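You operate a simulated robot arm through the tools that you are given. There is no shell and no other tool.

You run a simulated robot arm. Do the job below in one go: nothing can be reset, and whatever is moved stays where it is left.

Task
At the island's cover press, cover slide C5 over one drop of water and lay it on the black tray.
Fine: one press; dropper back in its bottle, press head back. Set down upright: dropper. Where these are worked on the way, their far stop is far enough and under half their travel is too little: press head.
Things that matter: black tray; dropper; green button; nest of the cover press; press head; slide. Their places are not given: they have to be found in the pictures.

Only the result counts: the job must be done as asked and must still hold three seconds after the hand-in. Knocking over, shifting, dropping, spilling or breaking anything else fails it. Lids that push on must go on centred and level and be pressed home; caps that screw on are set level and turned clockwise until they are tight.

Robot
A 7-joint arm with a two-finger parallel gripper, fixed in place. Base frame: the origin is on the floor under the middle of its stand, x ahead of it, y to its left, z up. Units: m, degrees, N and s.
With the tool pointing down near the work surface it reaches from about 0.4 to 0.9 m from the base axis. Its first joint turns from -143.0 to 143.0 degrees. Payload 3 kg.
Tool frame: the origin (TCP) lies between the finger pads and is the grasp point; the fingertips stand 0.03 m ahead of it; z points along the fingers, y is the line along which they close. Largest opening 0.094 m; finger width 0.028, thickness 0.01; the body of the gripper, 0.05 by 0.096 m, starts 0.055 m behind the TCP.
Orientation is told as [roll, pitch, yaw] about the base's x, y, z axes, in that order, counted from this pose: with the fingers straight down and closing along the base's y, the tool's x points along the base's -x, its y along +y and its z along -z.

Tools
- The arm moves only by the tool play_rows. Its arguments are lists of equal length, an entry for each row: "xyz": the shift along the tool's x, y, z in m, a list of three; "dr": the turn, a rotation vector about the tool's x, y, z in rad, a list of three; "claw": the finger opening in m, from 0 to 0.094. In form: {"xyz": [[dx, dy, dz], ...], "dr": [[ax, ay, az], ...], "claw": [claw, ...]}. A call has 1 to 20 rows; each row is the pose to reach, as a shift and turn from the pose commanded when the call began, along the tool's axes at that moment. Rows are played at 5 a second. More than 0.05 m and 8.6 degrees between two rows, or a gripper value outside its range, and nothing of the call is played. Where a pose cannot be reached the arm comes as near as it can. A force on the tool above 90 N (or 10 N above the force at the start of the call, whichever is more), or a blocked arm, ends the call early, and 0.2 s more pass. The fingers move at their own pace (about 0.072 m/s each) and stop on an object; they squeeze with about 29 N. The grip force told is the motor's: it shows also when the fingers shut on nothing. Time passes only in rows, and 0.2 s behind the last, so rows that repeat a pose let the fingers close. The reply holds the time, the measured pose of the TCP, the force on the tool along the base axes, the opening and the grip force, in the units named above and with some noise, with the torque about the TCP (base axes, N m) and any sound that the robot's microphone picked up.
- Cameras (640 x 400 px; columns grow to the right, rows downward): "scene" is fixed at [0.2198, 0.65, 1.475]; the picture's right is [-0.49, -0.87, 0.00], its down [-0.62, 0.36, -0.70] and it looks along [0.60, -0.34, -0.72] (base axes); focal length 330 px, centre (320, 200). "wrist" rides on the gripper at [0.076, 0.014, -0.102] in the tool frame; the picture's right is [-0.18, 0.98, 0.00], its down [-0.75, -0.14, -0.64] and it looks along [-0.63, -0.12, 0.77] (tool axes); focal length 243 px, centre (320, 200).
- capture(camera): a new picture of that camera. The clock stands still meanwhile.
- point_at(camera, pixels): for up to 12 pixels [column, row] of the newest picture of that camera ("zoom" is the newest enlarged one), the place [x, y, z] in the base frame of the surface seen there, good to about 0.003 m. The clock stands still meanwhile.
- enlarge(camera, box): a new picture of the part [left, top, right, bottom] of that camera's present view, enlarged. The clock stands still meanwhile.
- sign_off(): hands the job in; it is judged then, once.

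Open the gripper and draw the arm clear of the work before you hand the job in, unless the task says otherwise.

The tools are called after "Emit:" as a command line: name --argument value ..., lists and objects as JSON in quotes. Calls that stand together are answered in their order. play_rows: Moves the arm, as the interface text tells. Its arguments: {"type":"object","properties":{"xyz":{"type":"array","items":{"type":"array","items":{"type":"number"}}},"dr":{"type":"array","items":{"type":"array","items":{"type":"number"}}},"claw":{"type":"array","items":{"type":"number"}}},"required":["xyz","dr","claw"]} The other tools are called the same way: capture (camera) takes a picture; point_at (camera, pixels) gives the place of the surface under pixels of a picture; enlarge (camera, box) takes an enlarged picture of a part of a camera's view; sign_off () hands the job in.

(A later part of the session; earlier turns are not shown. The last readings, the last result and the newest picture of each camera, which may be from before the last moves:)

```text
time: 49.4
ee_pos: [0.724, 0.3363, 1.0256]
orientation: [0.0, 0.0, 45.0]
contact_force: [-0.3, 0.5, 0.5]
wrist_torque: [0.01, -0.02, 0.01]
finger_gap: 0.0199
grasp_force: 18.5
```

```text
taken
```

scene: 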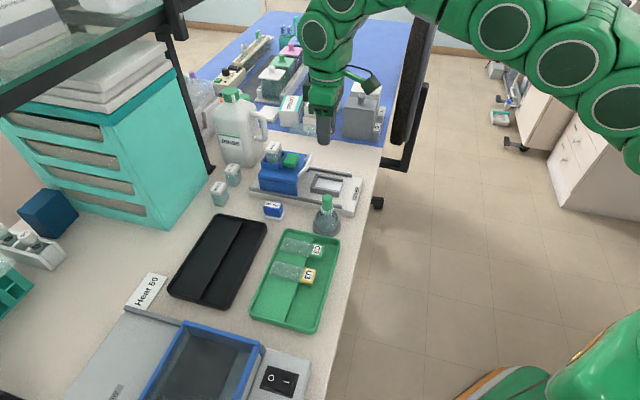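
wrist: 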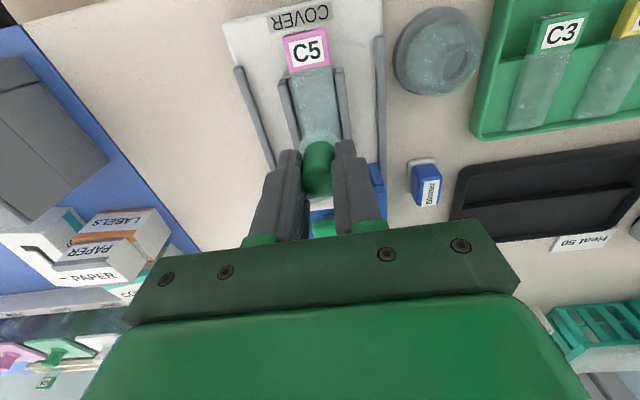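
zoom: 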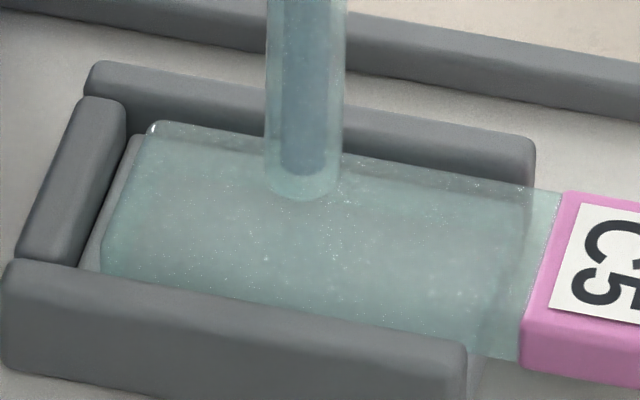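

There's still no drop on the glass at about 16x-zoom (303,240). The tip is probably ~14 mm up, so I lower 7 mm, keeping the light hold, and re-check the geometry.

Emit:
play_rows --xyz '[[0, 0, 0.002], [0, 0, 0.004], [0, 0, 0.006], [0, 0, 0.007], [0, 0, 0.007]]' --dr '[[0, 0, 0], [0, 0, 0], [0, 0, 0], [0, 0, 0], [0, 0, 0]]' --claw '[0.019, 0.019, 0.019, 0.019, 0.019]'

Emit:
enlarge --camera "scene" --box '[317, 172, 343, 192]'

Emit:
enlarge --camera "wrist" --box '[290, 60, 360, 160]'

```text
time: 50.6
ee_pos: [0.7253, 0.3357, 1.0183]
orientation: [-0.1, 0.1, 45.0]
contact_force: [-0.7, -0.6, 0.4]
wrist_torque: [-0.05, 0.03, 0.02]
finger_gap: 0.0198
grasp_force: 18.8
```

```text
16.00 times, centred on (330, 182) of scene
```

zoom: 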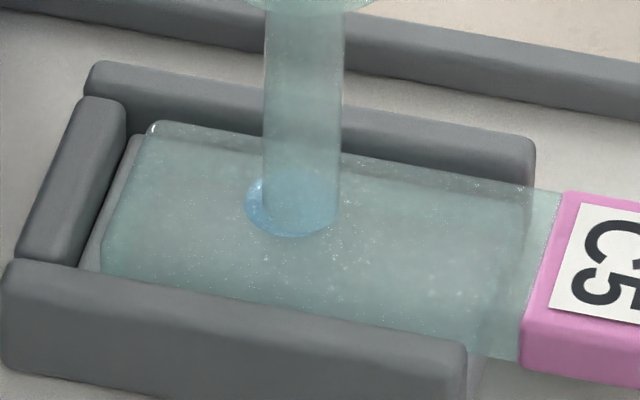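

```text
4.00 times, centred on (325, 110) of wrist
```

zoom: 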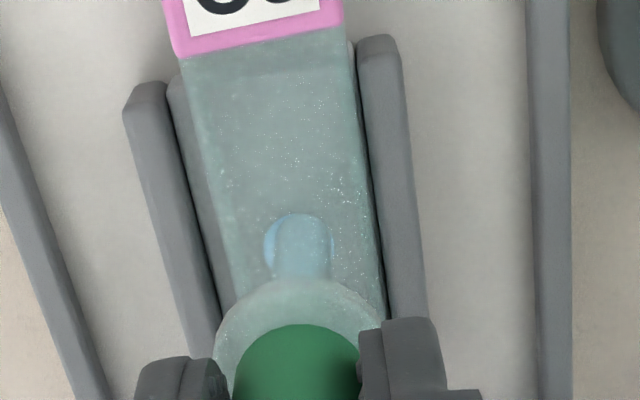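

The drop has landed: a single blue drop is visible at scene zoom (290,207), and the stem's blue column is gone. I lift straight up now with the hold unchanged.

Emit:
play_rows --xyz '[[0, 0, -0.005], [0, 0, -0.015], [0, 0, -0.027], [0, 0, -0.04], [0, 0, -0.053], [0, 0, -0.065], [0, 0, -0.075], [0, 0, -0.079], [0, 0, -0.079]]' --dr '[[0, 0, 0], [0, 0, 0], [0, 0, 0], [0, 0, 0], [0, 0, 0], [0, 0, 0], [0, 0, 0], [0, 0, 0], [0, 0, 0]]' --claw '[0.019, 0.019, 0.019, 0.019, 0.019, 0.019, 0.019, 0.019, 0.019]'

Emit:
enlarge --camera "scene" --box '[290, 110, 370, 220]'

Emit:
enlarge --camera "scene" --box '[317, 172, 343, 192]'

```text
time: 52.6
ee_pos: [0.7268, 0.3351, 1.0966]
orientation: [0.0, 0.0, 45.0]
contact_force: [0.0, 0.8, -0.2]
wrist_torque: [-0.02, 0.02, 0.01]
finger_gap: 0.0199
grasp_force: 18.7
```

```text
3.64 times, centred on (330, 165) of scene
```

zoom: 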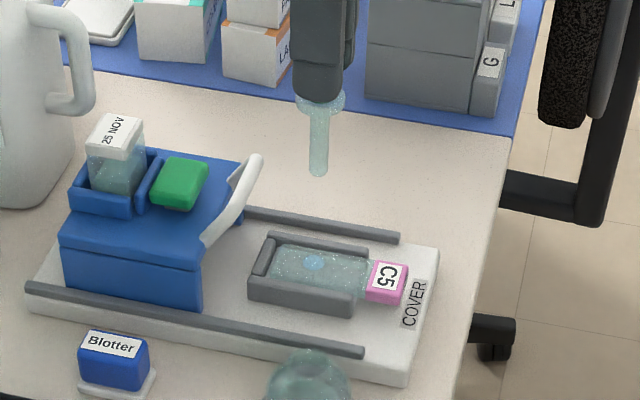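

```text
16.00 times, centred on (330, 182) of scene
```

zoom: 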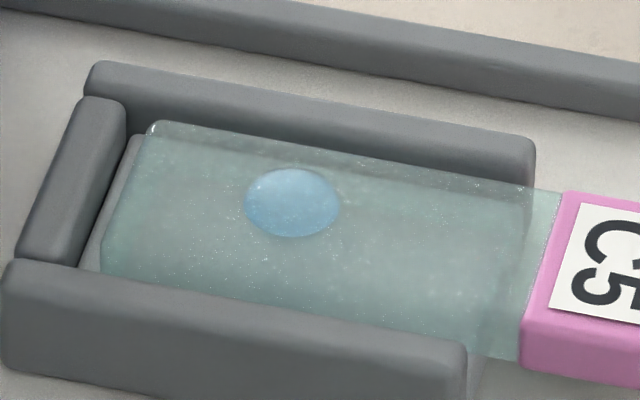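

Exactly one blue drop sits on C5. Now I carry the dropper back above its bottle by reversing the earlier move.

Emit:
play_rows --xyz '[[0.001, 0.004, 0], [0.003, 0.012, 0], [0.005, 0.024, 0], [0.008, 0.038, 0], [0.011, 0.052, 0], [0.014, 0.066, 0], [0.017, 0.08, 0], [0.02, 0.092, 0], [0.0215, 0.1, 0], [0.022, 0.104, 0], [0.022, 0.104, 0], [0.022, 0.104, 0]]' --dr '[[0, 0, 0], [0, 0, 0], [0, 0, 0], [0, 0, 0], [0, 0, 0], [0, 0, 0], [0, 0, 0], [0, 0, 0], [0, 0, 0], [0, 0, 0], [0, 0, 0], [0, 0, 0]]' --claw '[0.019, 0.019, 0.019, 0.019, 0.019, 0.019, 0.019, 0.019, 0.019, 0.019, 0.019, 0.019]'

Emit:
enlarge --camera "wrist" --box '[250, 30, 390, 200]'

Emit:
enlarge --camera "scene" --box '[290, 140, 370, 240]'

```text
time: 55.2
ee_pos: [0.6356, 0.3932, 1.0978]
orientation: [0.0, 0.0, 45.0]
contact_force: [-0.3, 0.9, 0.5]
wrist_torque: [0.03, -0.01, -0.02]
finger_gap: 0.0198
grasp_force: 17.9
```

```text
2.35 times, centred on (320, 115) of wrist
```

zoom: 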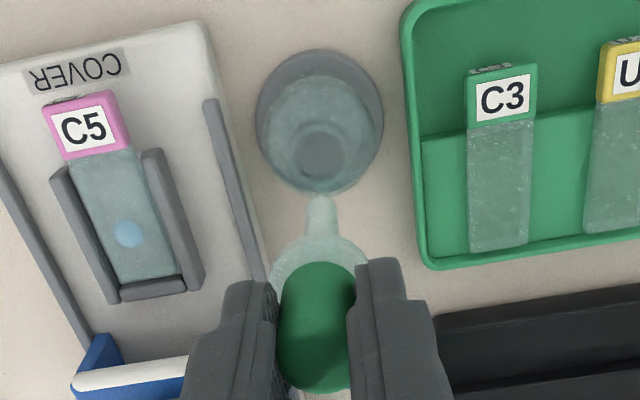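

```text
4.00 times, centred on (330, 190) of scene
```

zoom: 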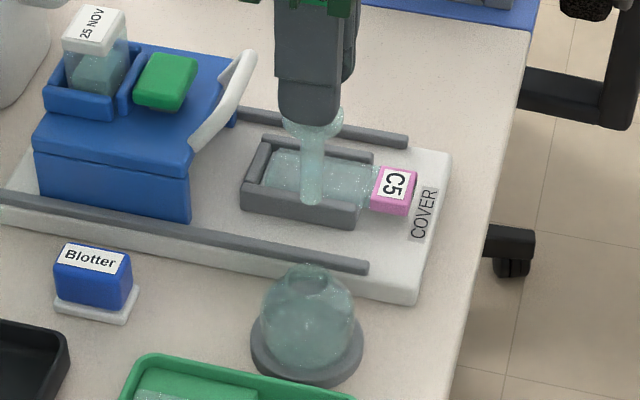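

The dropper is above the mouth again. I lower 55 mm to bring the tip just above the mouth and check alignment.

Emit:
play_rows --xyz '[[0, 0, 0.005], [0, 0, 0.014], [0, 0, 0.024], [0, 0, 0.034], [0, 0, 0.043], [0, 0, 0.05], [0, 0, 0.054], [0, 0, 0.055], [0, 0, 0.055]]' --dr '[[0, 0, 0], [0, 0, 0], [0, 0, 0], [0, 0, 0], [0, 0, 0], [0, 0, 0], [0, 0, 0], [0, 0, 0], [0, 0, 0]]' --claw '[0.019, 0.019, 0.019, 0.019, 0.019, 0.019, 0.019, 0.019, 0.019]'

Emit:
enlarge --camera "wrist" --box '[270, 40, 370, 160]'

Emit:
enlarge --camera "scene" --box '[305, 170, 350, 225]'

```text
time: 57.2
ee_pos: [0.6349, 0.3929, 1.0437]
orientation: [0.0, 0.0, 45.0]
contact_force: [0.2, -0.4, 0.4]
wrist_torque: [-0.02, 0.03, 0.02]
finger_gap: 0.0198
grasp_force: 18.9
```

```text
3.33 times, centred on (320, 100) of wrist
```

zoom: 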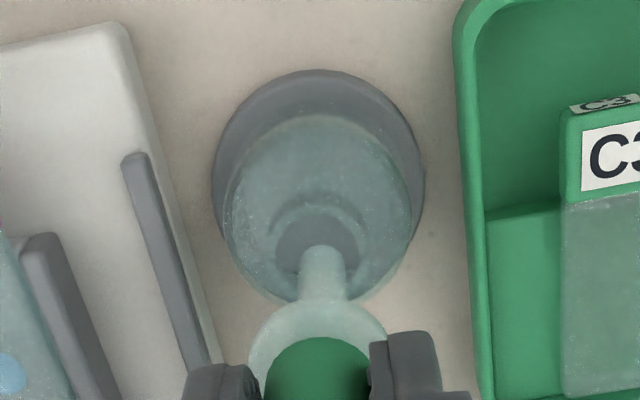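

```text
7.27 times, centred on (328, 198) of scene
```

zoom: 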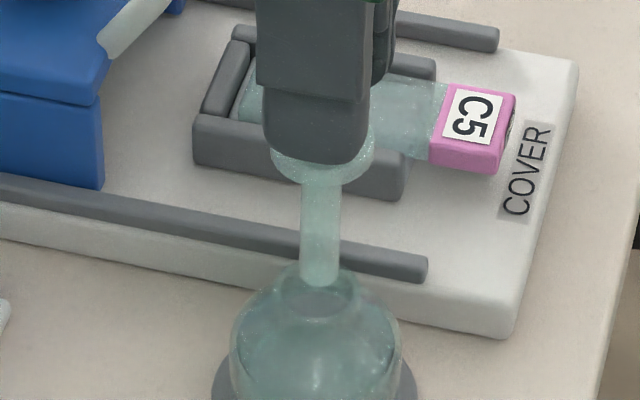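

The tip lines up with the bottle mouth (scene zoom tip (320,282), mouth (325,290)). I lower slowly the remaining ~58 mm, watching the force.

Emit:
play_rows --xyz '[[0, 0, 0.003], [0, 0, 0.008], [0, 0, 0.013], [0, 0, 0.018], [0, 0, 0.023], [0, 0, 0.028], [0, 0, 0.033], [0, 0, 0.038], [0, 0, 0.043], [0, 0, 0.048], [0, 0, 0.052], [0, 0, 0.055], [0, 0, 0.057], [0, 0, 0.058], [0, 0, 0.058]]' --dr '[[0, 0, 0], [0, 0, 0], [0, 0, 0], [0, 0, 0], [0, 0, 0], [0, 0, 0], [0, 0, 0], [0, 0, 0], [0, 0, 0], [0, 0, 0], [0, 0, 0], [0, 0, 0], [0, 0, 0], [0, 0, 0], [0, 0, 0]]' --claw '[0.019, 0.019, 0.019, 0.019, 0.019, 0.019, 0.019, 0.019, 0.019, 0.019, 0.019, 0.019, 0.019, 0.019, 0.019]'

Emit:
enlarge --camera "wrist" --box '[250, 110, 390, 240]'

Emit:
enlarge --camera "scene" --box '[305, 170, 350, 225]'

```text
time: 60.4
ee_pos: [0.6361, 0.3944, 0.984]
orientation: [0.0, 0.0, 45.0]
contact_force: [0.4, 0.1, 1.6]
wrist_torque: [0.0, 0.01, -0.03]
finger_gap: 0.0201
grasp_force: 18.1
```

```text
3.08 times, centred on (320, 175) of wrist
```

zoom: 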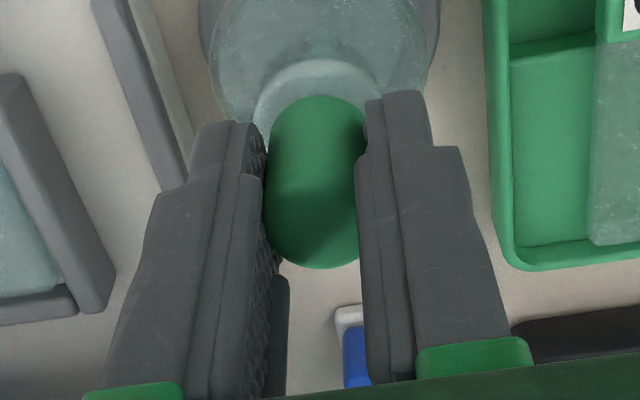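

```text
7.27 times, centred on (328, 198) of scene
```

zoom: 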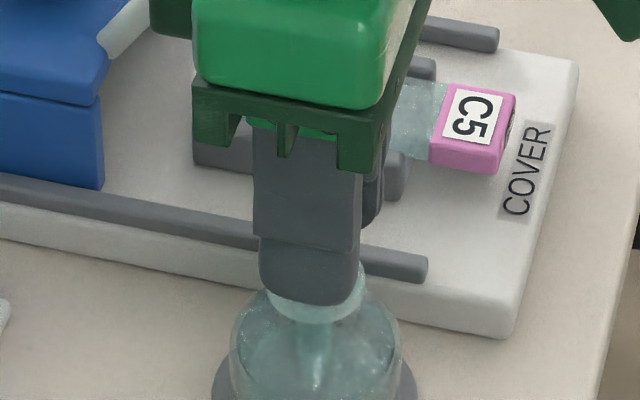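

z is 0.984, nearly the original seat height (0.983). I lower another 1.5 mm to confirm it's seated.

Emit:
play_rows --xyz '[[0, 0, 0.0007], [0, 0, 0.0015], [0, 0, 0.0015]]' --dr '[[0, 0, 0], [0, 0, 0], [0, 0, 0]]' --claw '[0.019, 0.019, 0.019]'

```text
time: 61.2
ee_pos: [0.6364, 0.3942, 0.9833]
orientation: [0.0, 0.0, 44.9]
contact_force: [0.3, 0.0, -0.5]
wrist_torque: [0.0, -0.02, -0.01]
finger_gap: 0.0199
grasp_force: 17.5
```

No contact force yet; I lower 1 mm more.

Emit:
play_rows --xyz '[[0, 0, 0.0005], [0, 0, 0.001], [0, 0, 0.001]]' --dr '[[0, 0, 0], [0, 0, 0], [0, 0, 0]]' --claw '[0.019, 0.019, 0.019]'

Emit:
enlarge --camera "wrist" --box '[250, 110, 390, 240]'

```text
time: 62.0
ee_pos: [0.6373, 0.393, 0.9809]
orientation: [0.0, 0.0, 45.1]
contact_force: [0.5, -1.3, 1.5]
wrist_torque: [-0.03, -0.03, 0.01]
finger_gap: 0.0198
grasp_force: 18.0
```

```text
3.08 times, centred on (320, 175) of wrist
```

zoom: 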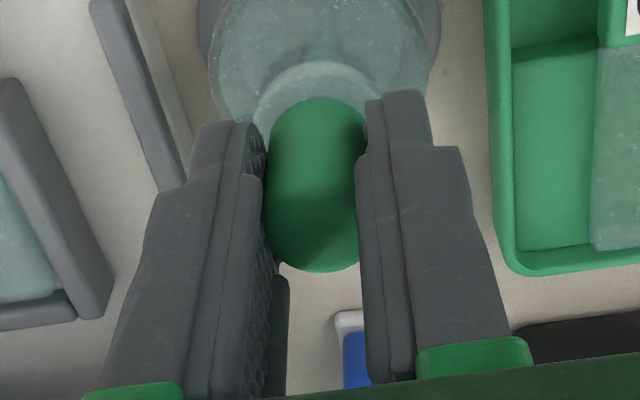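

The bulb shifted slightly in the fingers (bottom edge row 267→271), so the dropper is seated. I open the fingers slowly.

Emit:
play_rows --xyz '[[0, 0, 0], [0, 0, 0], [0, 0, 0], [0, 0, 0], [0, 0, 0], [0, 0, 0]]' --dr '[[0, 0, 0], [0, 0, 0], [0, 0, 0], [0, 0, 0], [0, 0, 0], [0, 0, 0]]' --claw '[0.021, 0.024, 0.03, 0.04, 0.05, 0.05]'

Emit:
enlarge --camera "wrist" --box '[250, 110, 390, 240]'

Emit:
enlarge --camera "scene" --box '[305, 170, 350, 225]'

```text
time: 63.4
ee_pos: [0.6365, 0.3943, 0.9829]
orientation: [0.0, 0.0, 45.0]
contact_force: [-0.5, -0.5, -0.3]
wrist_torque: [0.03, -0.01, -0.01]
finger_gap: 0.05
grasp_force: 0.1
```

```text
3.08 times, centred on (320, 175) of wrist
```

zoom: 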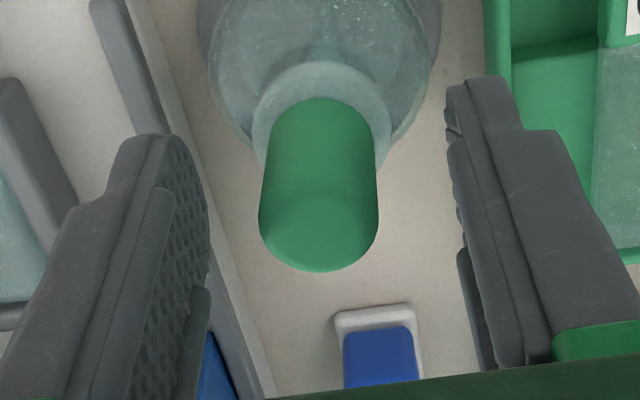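

```text
7.27 times, centred on (328, 198) of scene
```

zoom: 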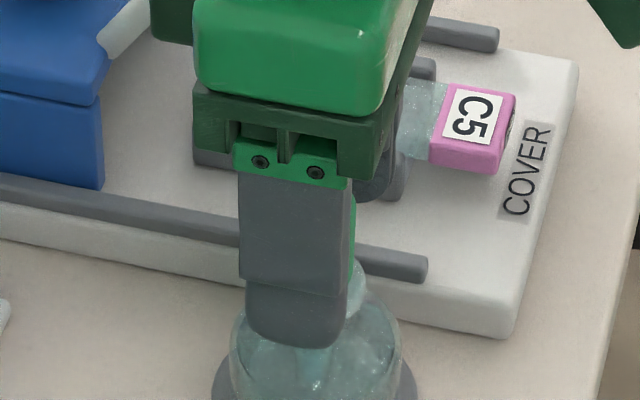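

The dropper stands upright in its bottle, fingers clear. I rise straight up and check the bottle and the press head.

Emit:
play_rows --xyz '[[0, 0, -0.01], [0, 0, -0.03], [0, 0, -0.06], [0, 0, -0.09], [0, 0, -0.12], [0, 0, -0.14], [0, 0, -0.14]]' --dr '[[0, 0, 0], [0, 0, 0], [0, 0, 0], [0, 0, 0], [0, 0, 0], [0, 0, 0], [0, 0, 0]]' --claw '[0.05, 0.05, 0.05, 0.05, 0.05, 0.05, 0.05]'

Emit:
enlarge --camera "scene" --box '[240, 130, 380, 240]'

Emit:
capture --camera "wrist"

```text
time: 65.0
ee_pos: [0.6351, 0.3916, 1.1233]
orientation: [0.1, 0.0, 45.1]
contact_force: [-0.2, 1.0, -0.3]
wrist_torque: [0.01, -0.02, 0.0]
finger_gap: 0.0501
grasp_force: 0.0
```

```text
3.64 times, centred on (310, 185) of scene
```

zoom: 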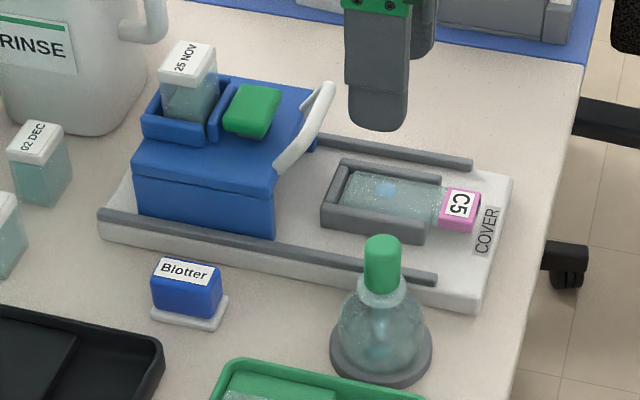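

```text
taken
```

wrist: 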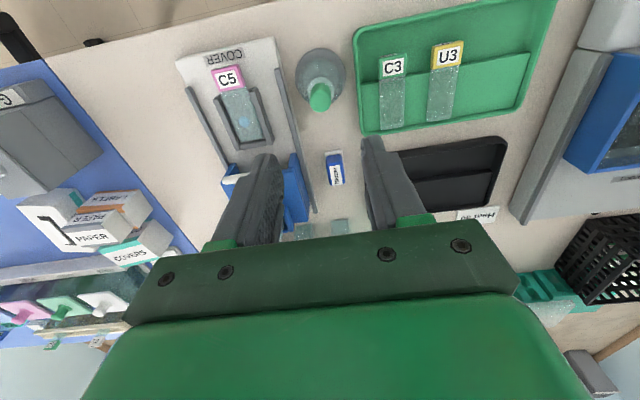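

The bottle stands where it was and the drop is on C5. Next is the press head: I turn the gripper to yaw −45° (fingers closing along the rails) while moving above the white handle at about (0.759, 0.372).

Emit:
play_rows --xyz '[[-0.0066, -0.0093, 0], [-0.0132, -0.0185, 0], [-0.0197, -0.0278, 0], [-0.0263, -0.0371, 0], [-0.0329, -0.0464, 0], [-0.0395, -0.0556, 0], [-0.0461, -0.0649, 0], [-0.0527, -0.0742, 0], [-0.0592, -0.0835, 0], [-0.0658, -0.0927, 0], [-0.0724, -0.102, 0], [-0.0724, -0.102, 0]]' --dr '[[0, 0, 0.1428], [0, 0, 0.2856], [0, 0, 0.4284], [0, 0, 0.5712], [0, 0, 0.714], [0, 0, 0.8568], [0, 0, 0.9996], [0, 0, 1.1424], [0, 0, 1.2852], [0, 0, 1.428], [0, 0, 1.5708], [0, 0, 1.5708]]' --claw '[0.05, 0.05, 0.05, 0.05, 0.05, 0.05, 0.05, 0.05, 0.05, 0.05, 0.05, 0.05]'

Emit:
capture --camera "wrist"

Emit:
enlarge --camera "scene" --box '[240, 110, 380, 220]'

```text
time: 67.6
ee_pos: [0.7456, 0.3651, 1.1047]
orientation: [0.1, 0.0, -45.2]
contact_force: [-0.4, 0.3, -0.5]
wrist_torque: [0.0, -0.02, -0.03]
finger_gap: 0.0501
grasp_force: 0.1
out of reach, approached as far as the arm can: row 10, 11, 12
```

```text
taken
```

wrist: 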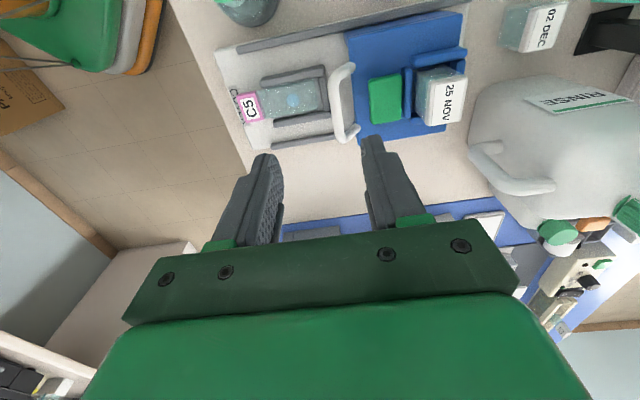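

```text
3.64 times, centred on (310, 165) of scene
```

zoom: 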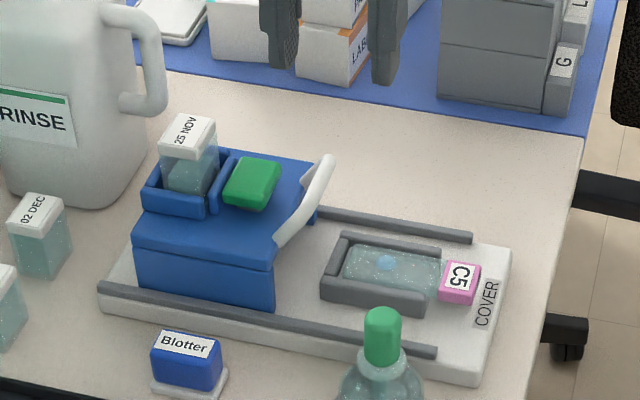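

The target was slightly out of reach at that height, so the arm stopped at (0.7456, 0.3651, 1.105) with yaw −45°. The wrist view shows the handle at (345,100); I zoom in to learn its shape.

Emit:
enlarge --camera "wrist" --box '[230, 0, 480, 160]'

Emit:
enlarge --camera "wrist" --box '[300, 40, 400, 150]'

Emit:
point_at --camera "zoom" --pixels '[[290, 110], [270, 180], [275, 250], [300, 340], [320, 115], [320, 200], [330, 60], [340, 330], [400, 200], [300, 200], [250, 200], [330, 360]]'

```text
2.50 times, centred on (355, 80) of wrist
```

zoom: 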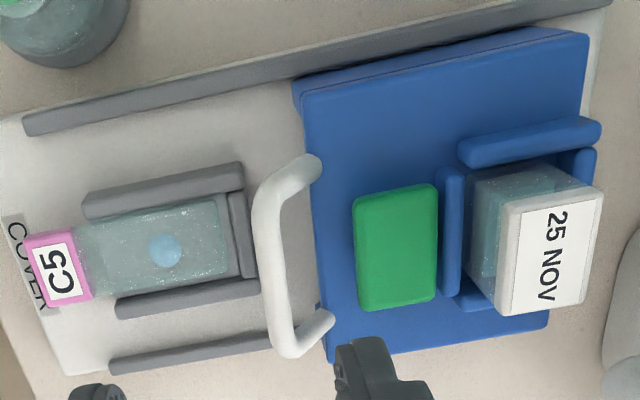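

```text
3.64 times, centred on (350, 95) of wrist
```

zoom: 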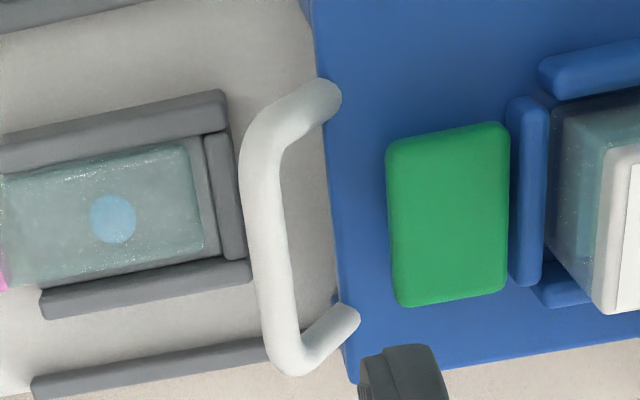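

```text
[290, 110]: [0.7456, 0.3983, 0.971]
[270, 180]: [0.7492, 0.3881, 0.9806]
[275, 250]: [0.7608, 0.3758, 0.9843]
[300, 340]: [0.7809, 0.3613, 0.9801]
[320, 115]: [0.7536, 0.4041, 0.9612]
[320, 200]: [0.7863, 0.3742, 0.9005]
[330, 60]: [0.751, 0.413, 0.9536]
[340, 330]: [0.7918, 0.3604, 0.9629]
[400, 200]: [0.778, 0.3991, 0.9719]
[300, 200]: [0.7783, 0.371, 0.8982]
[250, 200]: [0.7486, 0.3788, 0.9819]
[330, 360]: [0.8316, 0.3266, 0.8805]
```

The handle is a U-bow: bar centre at u≈−0.802, v≈0.25–0.297, top z≈0.984, with open space behind it; the button starts at u≈−0.832. I measure the head's top surface and the button more.

Emit:
point_at --camera "zoom" --pixels '[[360, 80], [420, 90], [350, 280], [360, 180], [395, 150], [500, 140], [400, 295], [498, 285], [450, 215], [420, 330], [530, 200], [262, 215]]'

Emit:
play_rows --xyz '[[0, 0, 0]]' --dr '[[0, 0, 0]]' --claw '[0.03]'

```text
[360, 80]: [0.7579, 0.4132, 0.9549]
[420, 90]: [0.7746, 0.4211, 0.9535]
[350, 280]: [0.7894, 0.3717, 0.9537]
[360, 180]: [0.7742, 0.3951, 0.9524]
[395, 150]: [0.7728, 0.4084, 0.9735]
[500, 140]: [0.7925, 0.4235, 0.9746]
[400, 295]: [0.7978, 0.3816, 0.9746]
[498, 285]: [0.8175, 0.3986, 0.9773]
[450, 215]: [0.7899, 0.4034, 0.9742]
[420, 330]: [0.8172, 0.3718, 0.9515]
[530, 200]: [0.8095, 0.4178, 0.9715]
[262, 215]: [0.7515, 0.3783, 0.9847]
```

```text
time: 68.0
ee_pos: [0.7464, 0.3663, 1.1037]
orientation: [0.0, 0.0, -45.0]
contact_force: [-0.2, -0.3, -0.5]
wrist_torque: [-0.01, 0.01, -0.01]
finger_gap: 0.0301
grasp_force: 0.1
```

Head top is z≈0.9535, button spans u −0.834…−0.860 with top 0.975. I descend to z≈1.034 (fingertips above the bar) with the claw at 0.026.

Emit:
play_rows --xyz '[[0, 0, 0.015], [0, 0, 0.035], [0, 0, 0.055], [0, 0, 0.07], [-0.004, 0.008, 0.07], [-0.004, 0.0155, 0.07], [-0.004, 0.0155, 0.07]]' --dr '[[0, 0, 0], [0, 0, 0], [0, 0, 0], [0, 0, 0], [0, 0, 0], [0, 0, 0], [0, 0, 0]]' --claw '[0.026, 0.026, 0.026, 0.026, 0.026, 0.026, 0.026]'

Emit:
enlarge --camera "wrist" --box '[230, 60, 410, 220]'

Emit:
enlarge --camera "scene" --box '[260, 110, 360, 200]'

```text
time: 69.6
ee_pos: [0.7601, 0.3736, 1.0345]
orientation: [0.1, -0.1, -45.0]
contact_force: [-0.2, 0.1, 0.2]
wrist_torque: [0.0, 0.01, -0.02]
finger_gap: 0.026
grasp_force: 0.1
```

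```text
2.50 times, centred on (320, 140) of wrist
```

zoom: 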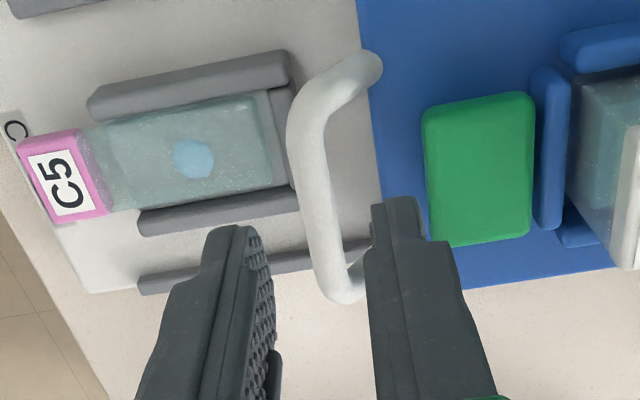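

```text
4.44 times, centred on (310, 155) of scene
```

zoom: 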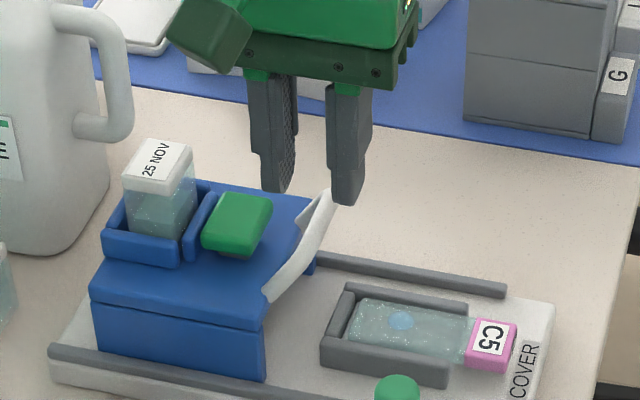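

The bar lies between the fingers, about 1–2 mm toward the front finger. I shift 1.2 mm and descend to z≈0.992 so fingertips straddle the bar above the head's top.

Emit:
play_rows --xyz '[[0, -0.0012, 0.01], [0, -0.0012, 0.02], [0, -0.0012, 0.03], [0, -0.0012, 0.037], [0, -0.0012, 0.042], [0, -0.0012, 0.042]]' --dr '[[0, 0, 0], [0, 0, 0], [0, 0, 0], [0, 0, 0], [0, 0, 0], [0, 0, 0]]' --claw '[0.026, 0.026, 0.026, 0.026, 0.026, 0.026]'

Emit:
enlarge --camera "wrist" --box '[230, 80, 410, 240]'

Emit:
enlarge --camera "scene" --box '[260, 110, 360, 200]'

```text
time: 71.0
ee_pos: [0.7594, 0.3731, 0.9911]
orientation: [0.0, 0.0, -45.0]
contact_force: [-0.2, 0.0, 0.4]
wrist_torque: [-0.01, -0.02, -0.02]
finger_gap: 0.0258
grasp_force: 0.1
```

```text
2.50 times, centred on (320, 160) of wrist
```

zoom: 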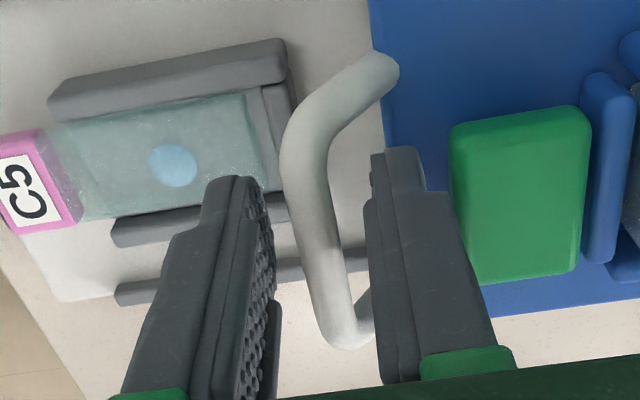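

```text
4.44 times, centred on (310, 155) of scene
```

zoom: 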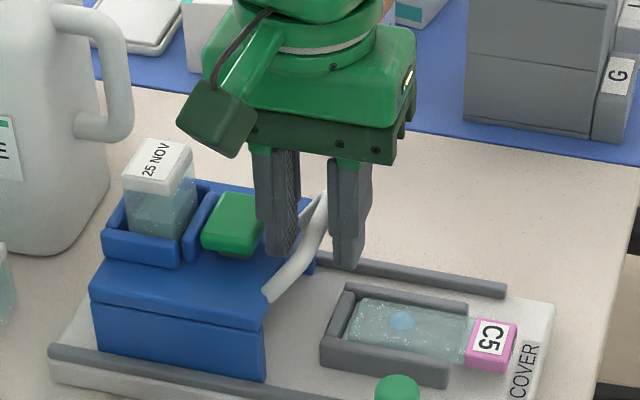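

The bar is centred between the fingers (zoom 300–345 at row 238). I close on it.

Emit:
play_rows --xyz '[[0, 0, 0], [0, 0, 0], [0, 0, 0], [0, 0, 0]]' --dr '[[0, 0, 0], [0, 0, 0], [0, 0, 0], [0, 0, 0]]' --claw '[0.018, 0.012, 0.003, 0.003]'

Emit:
enlarge --camera "wrist" --box '[230, 80, 410, 240]'

```text
time: 72.0
ee_pos: [0.7597, 0.3723, 0.9922]
orientation: [0.0, 0.0, -45.0]
contact_force: [-7.6, -6.2, 1.9]
wrist_torque: [-0.07, 0.07, 1.24]
finger_gap: 0.0097
grasp_force: 43.5
```

```text
2.50 times, centred on (320, 160) of wrist
```

zoom: 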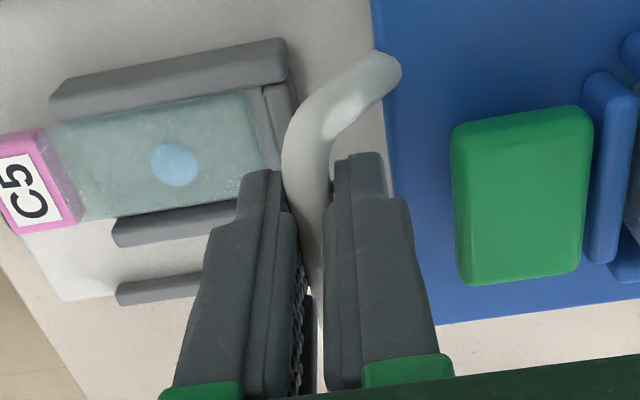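

The bar is gripped (gap 0.0097). I pull the head slowly toward the nest (tool −y) for the first 50 mm and read the force.

Emit:
play_rows --xyz '[[0, -0.002, 0], [0, -0.006, 0], [0, -0.011, 0], [0, -0.017, 0], [0, -0.023, 0], [0, -0.029, 0], [0, -0.035, 0], [0, -0.041, 0], [0, -0.046, 0], [0, -0.05, 0], [0, -0.05, 0]]' --dr '[[0, 0, 0], [0, 0, 0], [0, 0, 0], [0, 0, 0], [0, 0, 0], [0, 0, 0], [0, 0, 0], [0, 0, 0], [0, 0, 0], [0, 0, 0], [0, 0, 0]]' --claw '[0.003, 0.003, 0.003, 0.003, 0.003, 0.003, 0.003, 0.003, 0.003, 0.003, 0.003]'

Emit:
enlarge --camera "scene" --box '[250, 120, 380, 230]'

```text
time: 74.4
ee_pos: [0.7232, 0.3382, 0.9919]
orientation: [-0.2, 0.0, -45.0]
contact_force: [-0.8, -0.2, -8.9]
wrist_torque: [-0.07, -0.11, 1.22]
finger_gap: 0.0096
grasp_force: 43.2
```

```text
3.64 times, centred on (315, 175) of scene
```

zoom: 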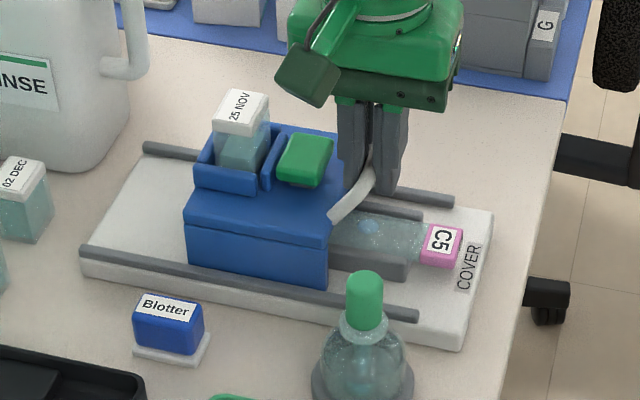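

The head has moved 50 mm and C5 stays put; there's −8.9 N in z, so I ease down 1 mm while pulling another 30 mm.

Emit:
play_rows --xyz '[[0, -0.003, 0.0005], [0, -0.008, 0.001], [0, -0.013, 0.001], [0, -0.018, 0.001], [0, -0.023, 0.001], [0, -0.027, 0.001], [0, -0.03, 0.001], [0, -0.03, 0.001]]' --dr '[[0, 0, 0], [0, 0, 0], [0, 0, 0], [0, 0, 0], [0, 0, 0], [0, 0, 0], [0, 0, 0], [0, 0, 0]]' --claw '[0.003, 0.003, 0.003, 0.003, 0.003, 0.003, 0.003, 0.003]'

Emit:
enlarge --camera "scene" --box '[250, 120, 380, 230]'

```text
time: 76.2
ee_pos: [0.7031, 0.3161, 0.9912]
orientation: [0.0, 0.0, -45.0]
contact_force: [0.9, -2.2, 30.0]
wrist_torque: [0.39, 0.43, 1.25]
finger_gap: 0.0098
grasp_force: 43.7
```

```text
3.64 times, centred on (315, 175) of scene
```

zoom: 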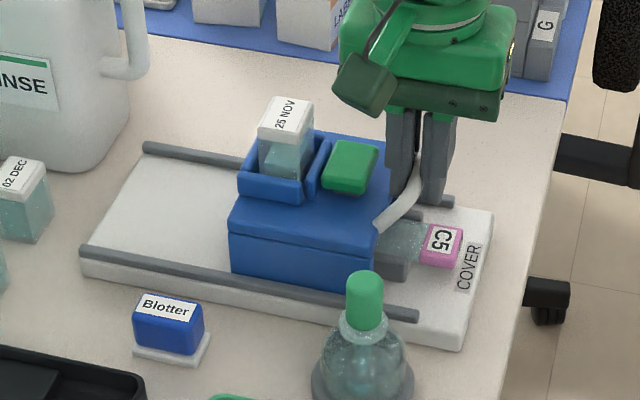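

Pushing down 1 mm gave +30 N, so I raise 0.8 mm back to neutral and continue pulling 20 mm.

Emit:
play_rows --xyz '[[0, -0.001, -0.0004], [0, -0.004, -0.0008], [0, -0.008, -0.0008], [0, -0.012, -0.0008], [0, -0.016, -0.0008], [0, -0.02, -0.0008], [0, -0.02, -0.0008]]' --dr '[[0, 0, 0], [0, 0, 0], [0, 0, 0], [0, 0, 0], [0, 0, 0], [0, 0, 0], [0, 0, 0]]' --claw '[0.003, 0.003, 0.003, 0.003, 0.003, 0.003, 0.003]'

Emit:
enlarge --camera "scene" --box '[250, 120, 380, 230]'

```text
time: 77.5
ee_pos: [0.6951, 0.3116, 0.9927]
orientation: [1.1, -0.1, -44.8]
contact_force: [28.6, 17.4, -20.9]
wrist_torque: [0.18, -0.44, 0.94]
finger_gap: 0.0094
grasp_force: 43.2
stopped in row 6: the force on the tool passed its limit at 93 N (the readings are from after the stop); the commanded pose is now the measured one
```

```text
3.64 times, centred on (315, 175) of scene
```

zoom: 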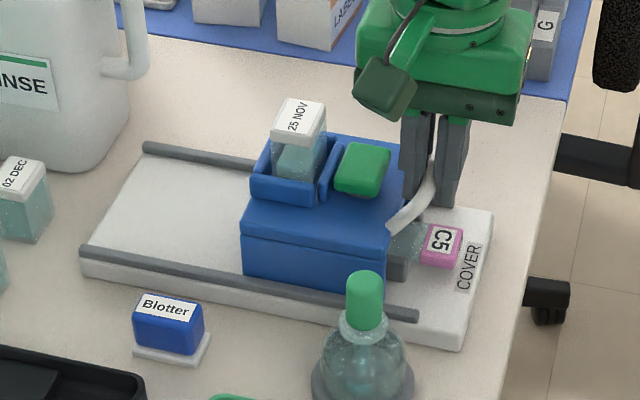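

The head hit its far stop (93 N) after ~88 mm of travel; the base looks unmoved. I open the fingers to let go of the handle.

Emit:
play_rows --xyz '[[0, 0, 0], [0, 0, 0], [0, 0, 0]]' --dr '[[0, 0, 0], [0, 0, 0], [0, 0, 0]]' --claw '[0.014, 0.026, 0.026]'

Emit:
enlarge --camera "scene" --box '[250, 120, 380, 230]'

Emit:
enlarge --camera "wrist" --box '[230, 80, 410, 240]'

```text
time: 78.2
ee_pos: [0.694, 0.3096, 0.9924]
orientation: [0.8, -0.3, -44.8]
contact_force: [-0.7, -0.8, -0.5]
wrist_torque: [-0.02, 0.01, 0.02]
finger_gap: 0.0261
grasp_force: 0.1
```

```text
3.64 times, centred on (315, 175) of scene
```

zoom: 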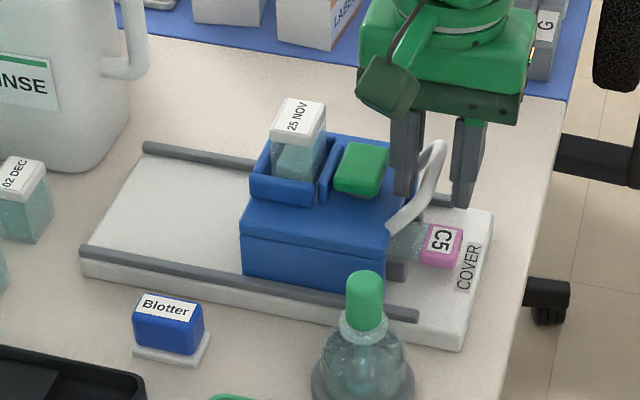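

```text
2.50 times, centred on (320, 160) of wrist
```

zoom: 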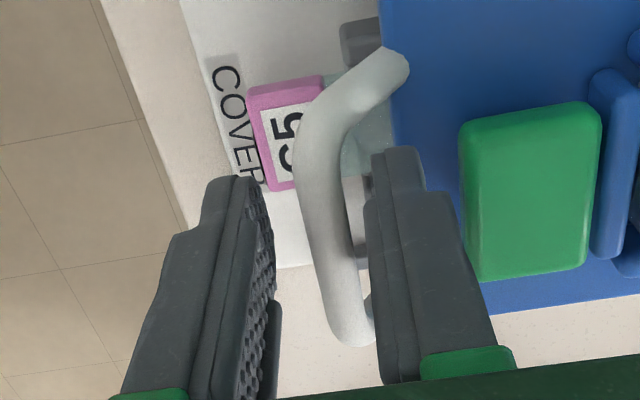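

The handle is free and the head stands at its far stop. I measure the button's new place from the wrist zoom (its corners at about (465,140), (595,110), (480,280), (600,250)).

Emit:
point_at --camera "zoom" --pixels '[[470, 135], [590, 112], [487, 268], [592, 255], [535, 190], [430, 100], [440, 250], [320, 150], [325, 250], [400, 65], [560, 180], [510, 200]]'

Emit:
enlarge --camera "scene" --box '[290, 140, 370, 210]'

Emit:
point_at --camera "zoom" --pixels '[[305, 100], [240, 85], [310, 70], [275, 110], [340, 100], [260, 160], [345, 170], [330, 250], [180, 60], [280, 130], [270, 90], [290, 90]]'

```text
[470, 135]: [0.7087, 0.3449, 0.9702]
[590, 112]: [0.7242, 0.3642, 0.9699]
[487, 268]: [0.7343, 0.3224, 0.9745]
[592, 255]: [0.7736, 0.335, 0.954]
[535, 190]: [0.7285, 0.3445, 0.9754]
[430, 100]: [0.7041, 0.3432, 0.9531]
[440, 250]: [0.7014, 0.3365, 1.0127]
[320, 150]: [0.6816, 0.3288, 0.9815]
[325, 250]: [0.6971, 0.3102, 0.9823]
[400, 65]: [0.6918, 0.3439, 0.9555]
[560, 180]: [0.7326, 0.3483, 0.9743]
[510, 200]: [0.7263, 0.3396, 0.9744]
```

```text
5.71 times, centred on (330, 175) of scene
```

zoom: 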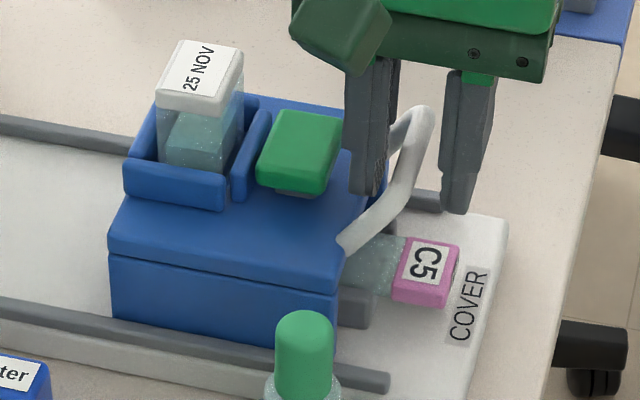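

```text
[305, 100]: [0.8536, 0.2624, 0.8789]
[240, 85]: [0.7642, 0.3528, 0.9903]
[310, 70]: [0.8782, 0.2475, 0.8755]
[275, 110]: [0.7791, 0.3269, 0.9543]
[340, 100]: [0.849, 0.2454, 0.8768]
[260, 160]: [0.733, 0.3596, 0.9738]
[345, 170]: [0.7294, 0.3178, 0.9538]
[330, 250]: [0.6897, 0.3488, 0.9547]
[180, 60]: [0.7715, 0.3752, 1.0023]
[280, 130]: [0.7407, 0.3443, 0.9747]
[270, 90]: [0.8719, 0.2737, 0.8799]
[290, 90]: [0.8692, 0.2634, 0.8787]
```

The button is now centred at about u=−0.758, v=0.275, top z≈0.975 — right above the nest. I rise clear of the bar, level the tool, and close the fingers.

Emit:
play_rows --xyz '[[0, 0, -0.01], [0, 0, -0.025], [0, 0, -0.04], [0, 0, -0.05], [0, 0, -0.05], [0, 0, -0.05]]' --dr '[[0, 0, 0], [0, 0, 0], [0.007, -0.003, 0.002], [0.0134, -0.0064, 0.0035], [0.0134, -0.0064, 0.0035], [0.0134, -0.0064, 0.0035]]' --claw '[0.026, 0.026, 0.02, 0.0, 0.0, 0.0]'

Emit:
play_rows --xyz '[[0, 0, 0]]' --dr '[[0, 0, 0]]' --claw '[0.0]'

```text
time: 79.7
ee_pos: [0.6934, 0.3088, 1.0425]
orientation: [0.1, -0.5, -45.1]
contact_force: [0.0, 0.1, -1.2]
wrist_torque: [0.02, -0.03, 0.0]
finger_gap: 0.0
grasp_force: 29.0
```

```text
time: 80.0
ee_pos: [0.693, 0.3085, 1.0429]
orientation: [0.2, -0.5, -45.1]
contact_force: [0.2, 0.6, -0.5]
wrist_torque: [-0.01, -0.01, -0.01]
finger_gap: 0.0
grasp_force: 28.6
```

Fingers are closed and level within 0.5°. I move over the button (tool y +49.6 mm) correcting the tilt, and take a look before pressing.

Emit:
play_rows --xyz '[[-0.001, 0.012, 0], [-0.002, 0.027, 0], [-0.003, 0.042, 0], [-0.003, 0.0496, 0], [-0.003, 0.0496, 0.012], [-0.003, 0.0496, 0.024], [-0.003, 0.0496, 0.024]]' --dr '[[0.002, 0.004, 0], [0.002, 0.0087, 0], [0.002, 0.0087, 0], [0.002, 0.0087, 0], [0.002, 0.0087, 0], [0.002, 0.0087, 0], [0.002, 0.0087, 0]]' --claw '[0.0, 0.0, 0.0, 0.0, 0.0, 0.0, 0.0]'

Emit:
enlarge --camera "wrist" --box '[230, 60, 430, 220]'

Emit:
enlarge --camera "scene" --box '[290, 120, 370, 210]'

```text
time: 81.7
ee_pos: [0.7316, 0.3432, 1.0188]
orientation: [0.0, 0.0, -45.0]
contact_force: [0.3, -0.6, -0.4]
wrist_torque: [0.02, 0.02, -0.02]
finger_gap: 0.0
grasp_force: 28.8
```

```text
2.50 times, centred on (330, 140) of wrist
```

zoom: 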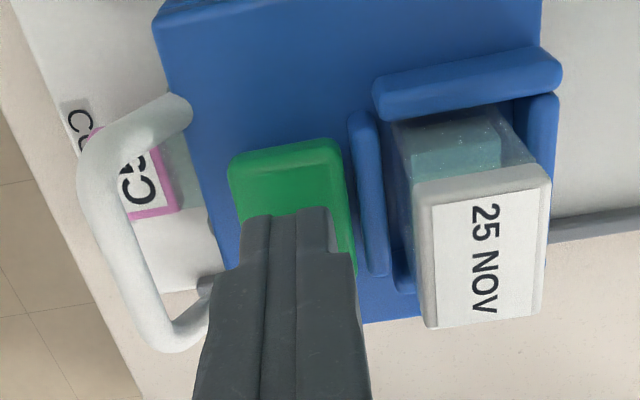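

```text
4.44 times, centred on (330, 165) of scene
```

zoom: 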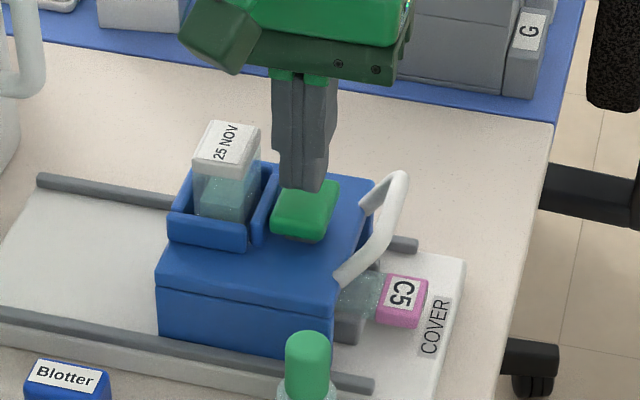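

The closed fingertips are over the middle of the button. I lower to about where contact begins (z≈1.005) in small steps.

Emit:
play_rows --xyz '[[0, 0, 0.006], [0, 0, 0.01], [0, 0, 0.012], [0, 0, 0.013], [0, 0, 0.014], [0, 0, 0.014]]' --dr '[[0, 0, 0], [0, 0, 0], [0, 0, 0], [0, 0, 0], [0, 0, 0], [0, 0, 0]]' --claw '[0.0, 0.0, 0.0, 0.0, 0.0, 0.0]'

```text
time: 83.0
ee_pos: [0.7312, 0.3406, 1.0052]
orientation: [-0.1, 0.0, -45.1]
contact_force: [-0.8, -0.2, 1.6]
wrist_torque: [0.0, 0.04, -0.01]
finger_gap: 0.0002
grasp_force: 28.8
```

Just touching (1.6 N). I press on, 1 mm per row for 5 mm.

Emit:
play_rows --xyz '[[0, 0, 0.001], [0, 0, 0.002], [0, 0, 0.003], [0, 0, 0.004], [0, 0, 0.005], [0, 0, 0.005]]' --dr '[[0, 0, 0], [0, 0, 0], [0, 0, 0], [0, 0, 0], [0, 0, 0], [0, 0, 0]]' --claw '[0.0, 0.0, 0.0, 0.0, 0.0, 0.0]'

Emit:
enlarge --camera "scene" --box '[290, 120, 370, 210]'

```text
time: 84.5
ee_pos: [0.7311, 0.3418, 0.9992]
orientation: [0.1, -0.1, -45.0]
contact_force: [0.6, 1.0, 5.4]
wrist_torque: [0.09, -0.02, -0.04]
finger_gap: 0.0001
grasp_force: 28.8
heard: click
```

```text
4.44 times, centred on (330, 165) of scene
```

zoom: 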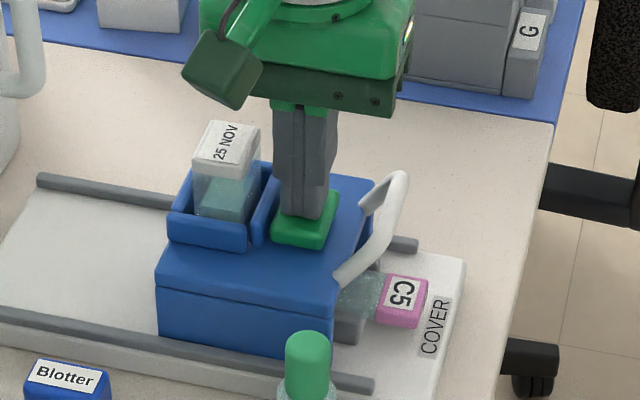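

A click was heard — the press is done. I lift off the button straight up.

Emit:
play_rows --xyz '[[0, 0, -0.004], [0, 0, -0.012], [0, 0, -0.025], [0, 0, -0.04], [0, 0, -0.045], [0, 0, -0.045]]' --dr '[[0, 0, 0], [0, 0, 0], [0, 0, 0], [0, 0, 0], [0, 0, 0], [0, 0, 0]]' --claw '[0.0, 0.0, 0.0, 0.0, 0.01, 0.026]'

Emit:
enlarge --camera "scene" --box '[290, 120, 370, 210]'

Emit:
enlarge --camera "wrist" --box '[200, 20, 430, 200]'

```text
time: 85.8
ee_pos: [0.7314, 0.3408, 1.0446]
orientation: [0.0, -0.1, -45.0]
contact_force: [0.3, 0.1, -0.5]
wrist_torque: [-0.01, -0.03, 0.0]
finger_gap: 0.0262
grasp_force: 0.0
```

```text
4.44 times, centred on (330, 165) of scene
```

zoom: 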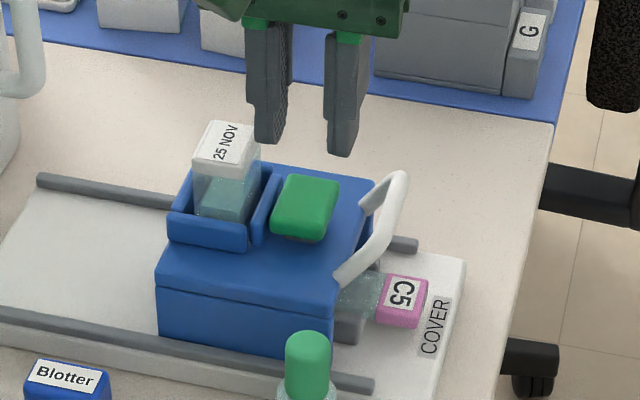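

```text
2.22 times, centred on (315, 110) of wrist
```

zoom: 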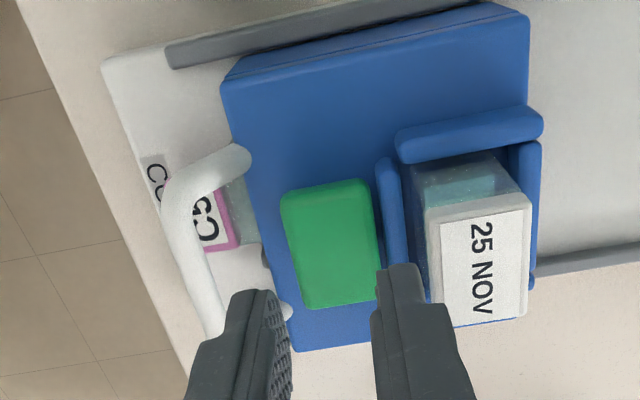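

The button is back up. I go back to the handle (u≈−0.711) at this height and then descend around the bar with the claw at 0.026.

Emit:
play_rows --xyz '[[0.001, -0.012, 0], [0.002, -0.028, 0], [0.003, -0.042, 0], [0.003, -0.0474, 0], [0.003, -0.0474, 0]]' --dr '[[0, 0, 0], [0, 0, 0], [0, 0, 0], [0, 0, 0], [0, 0, 0]]' --claw '[0.026, 0.026, 0.026, 0.026, 0.026]'

Emit:
enlarge --camera "wrist" --box '[230, 60, 410, 220]'

```text
time: 87.0
ee_pos: [0.6946, 0.3105, 1.043]
orientation: [0.0, 0.0, -45.2]
contact_force: [0.4, 0.9, 0.0]
wrist_torque: [-0.03, 0.01, 0.0]
finger_gap: 0.0261
grasp_force: 0.0
```

```text
2.50 times, centred on (320, 140) of wrist
```

zoom: 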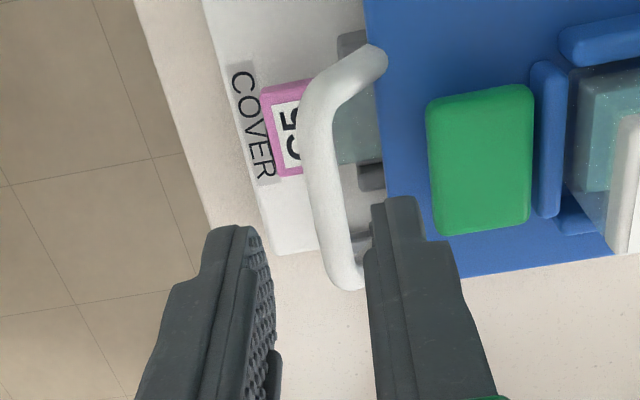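

The bar's centre is ~1.8 mm toward tool +y; I correct by 1.5 mm and descend to z≈0.992, then check.

Emit:
play_rows --xyz '[[0, 0.0015, 0.01], [0, 0.0015, 0.025], [0, 0.0015, 0.038], [0, 0.0015, 0.047], [0, 0.0015, 0.0515], [0, 0.0015, 0.0515]]' --dr '[[0, 0, 0], [0, 0, 0], [0, 0, 0], [0, 0, 0], [0, 0, 0], [0, 0, 0]]' --claw '[0.026, 0.026, 0.026, 0.026, 0.026, 0.026]'

Emit:
enlarge --camera "wrist" --box '[230, 80, 410, 240]'

```text
time: 88.5
ee_pos: [0.696, 0.3129, 0.9931]
orientation: [-0.2, 0.0, -45.2]
contact_force: [-0.7, 0.0, -0.8]
wrist_torque: [0.0, 0.03, 0.01]
finger_gap: 0.026
grasp_force: 0.0
```

```text
2.50 times, centred on (320, 160) of wrist
```

zoom: 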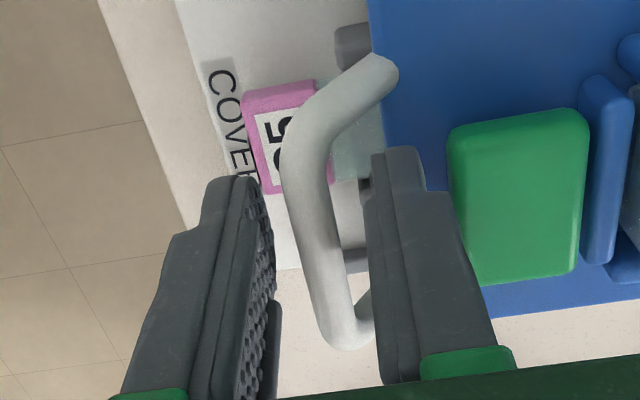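

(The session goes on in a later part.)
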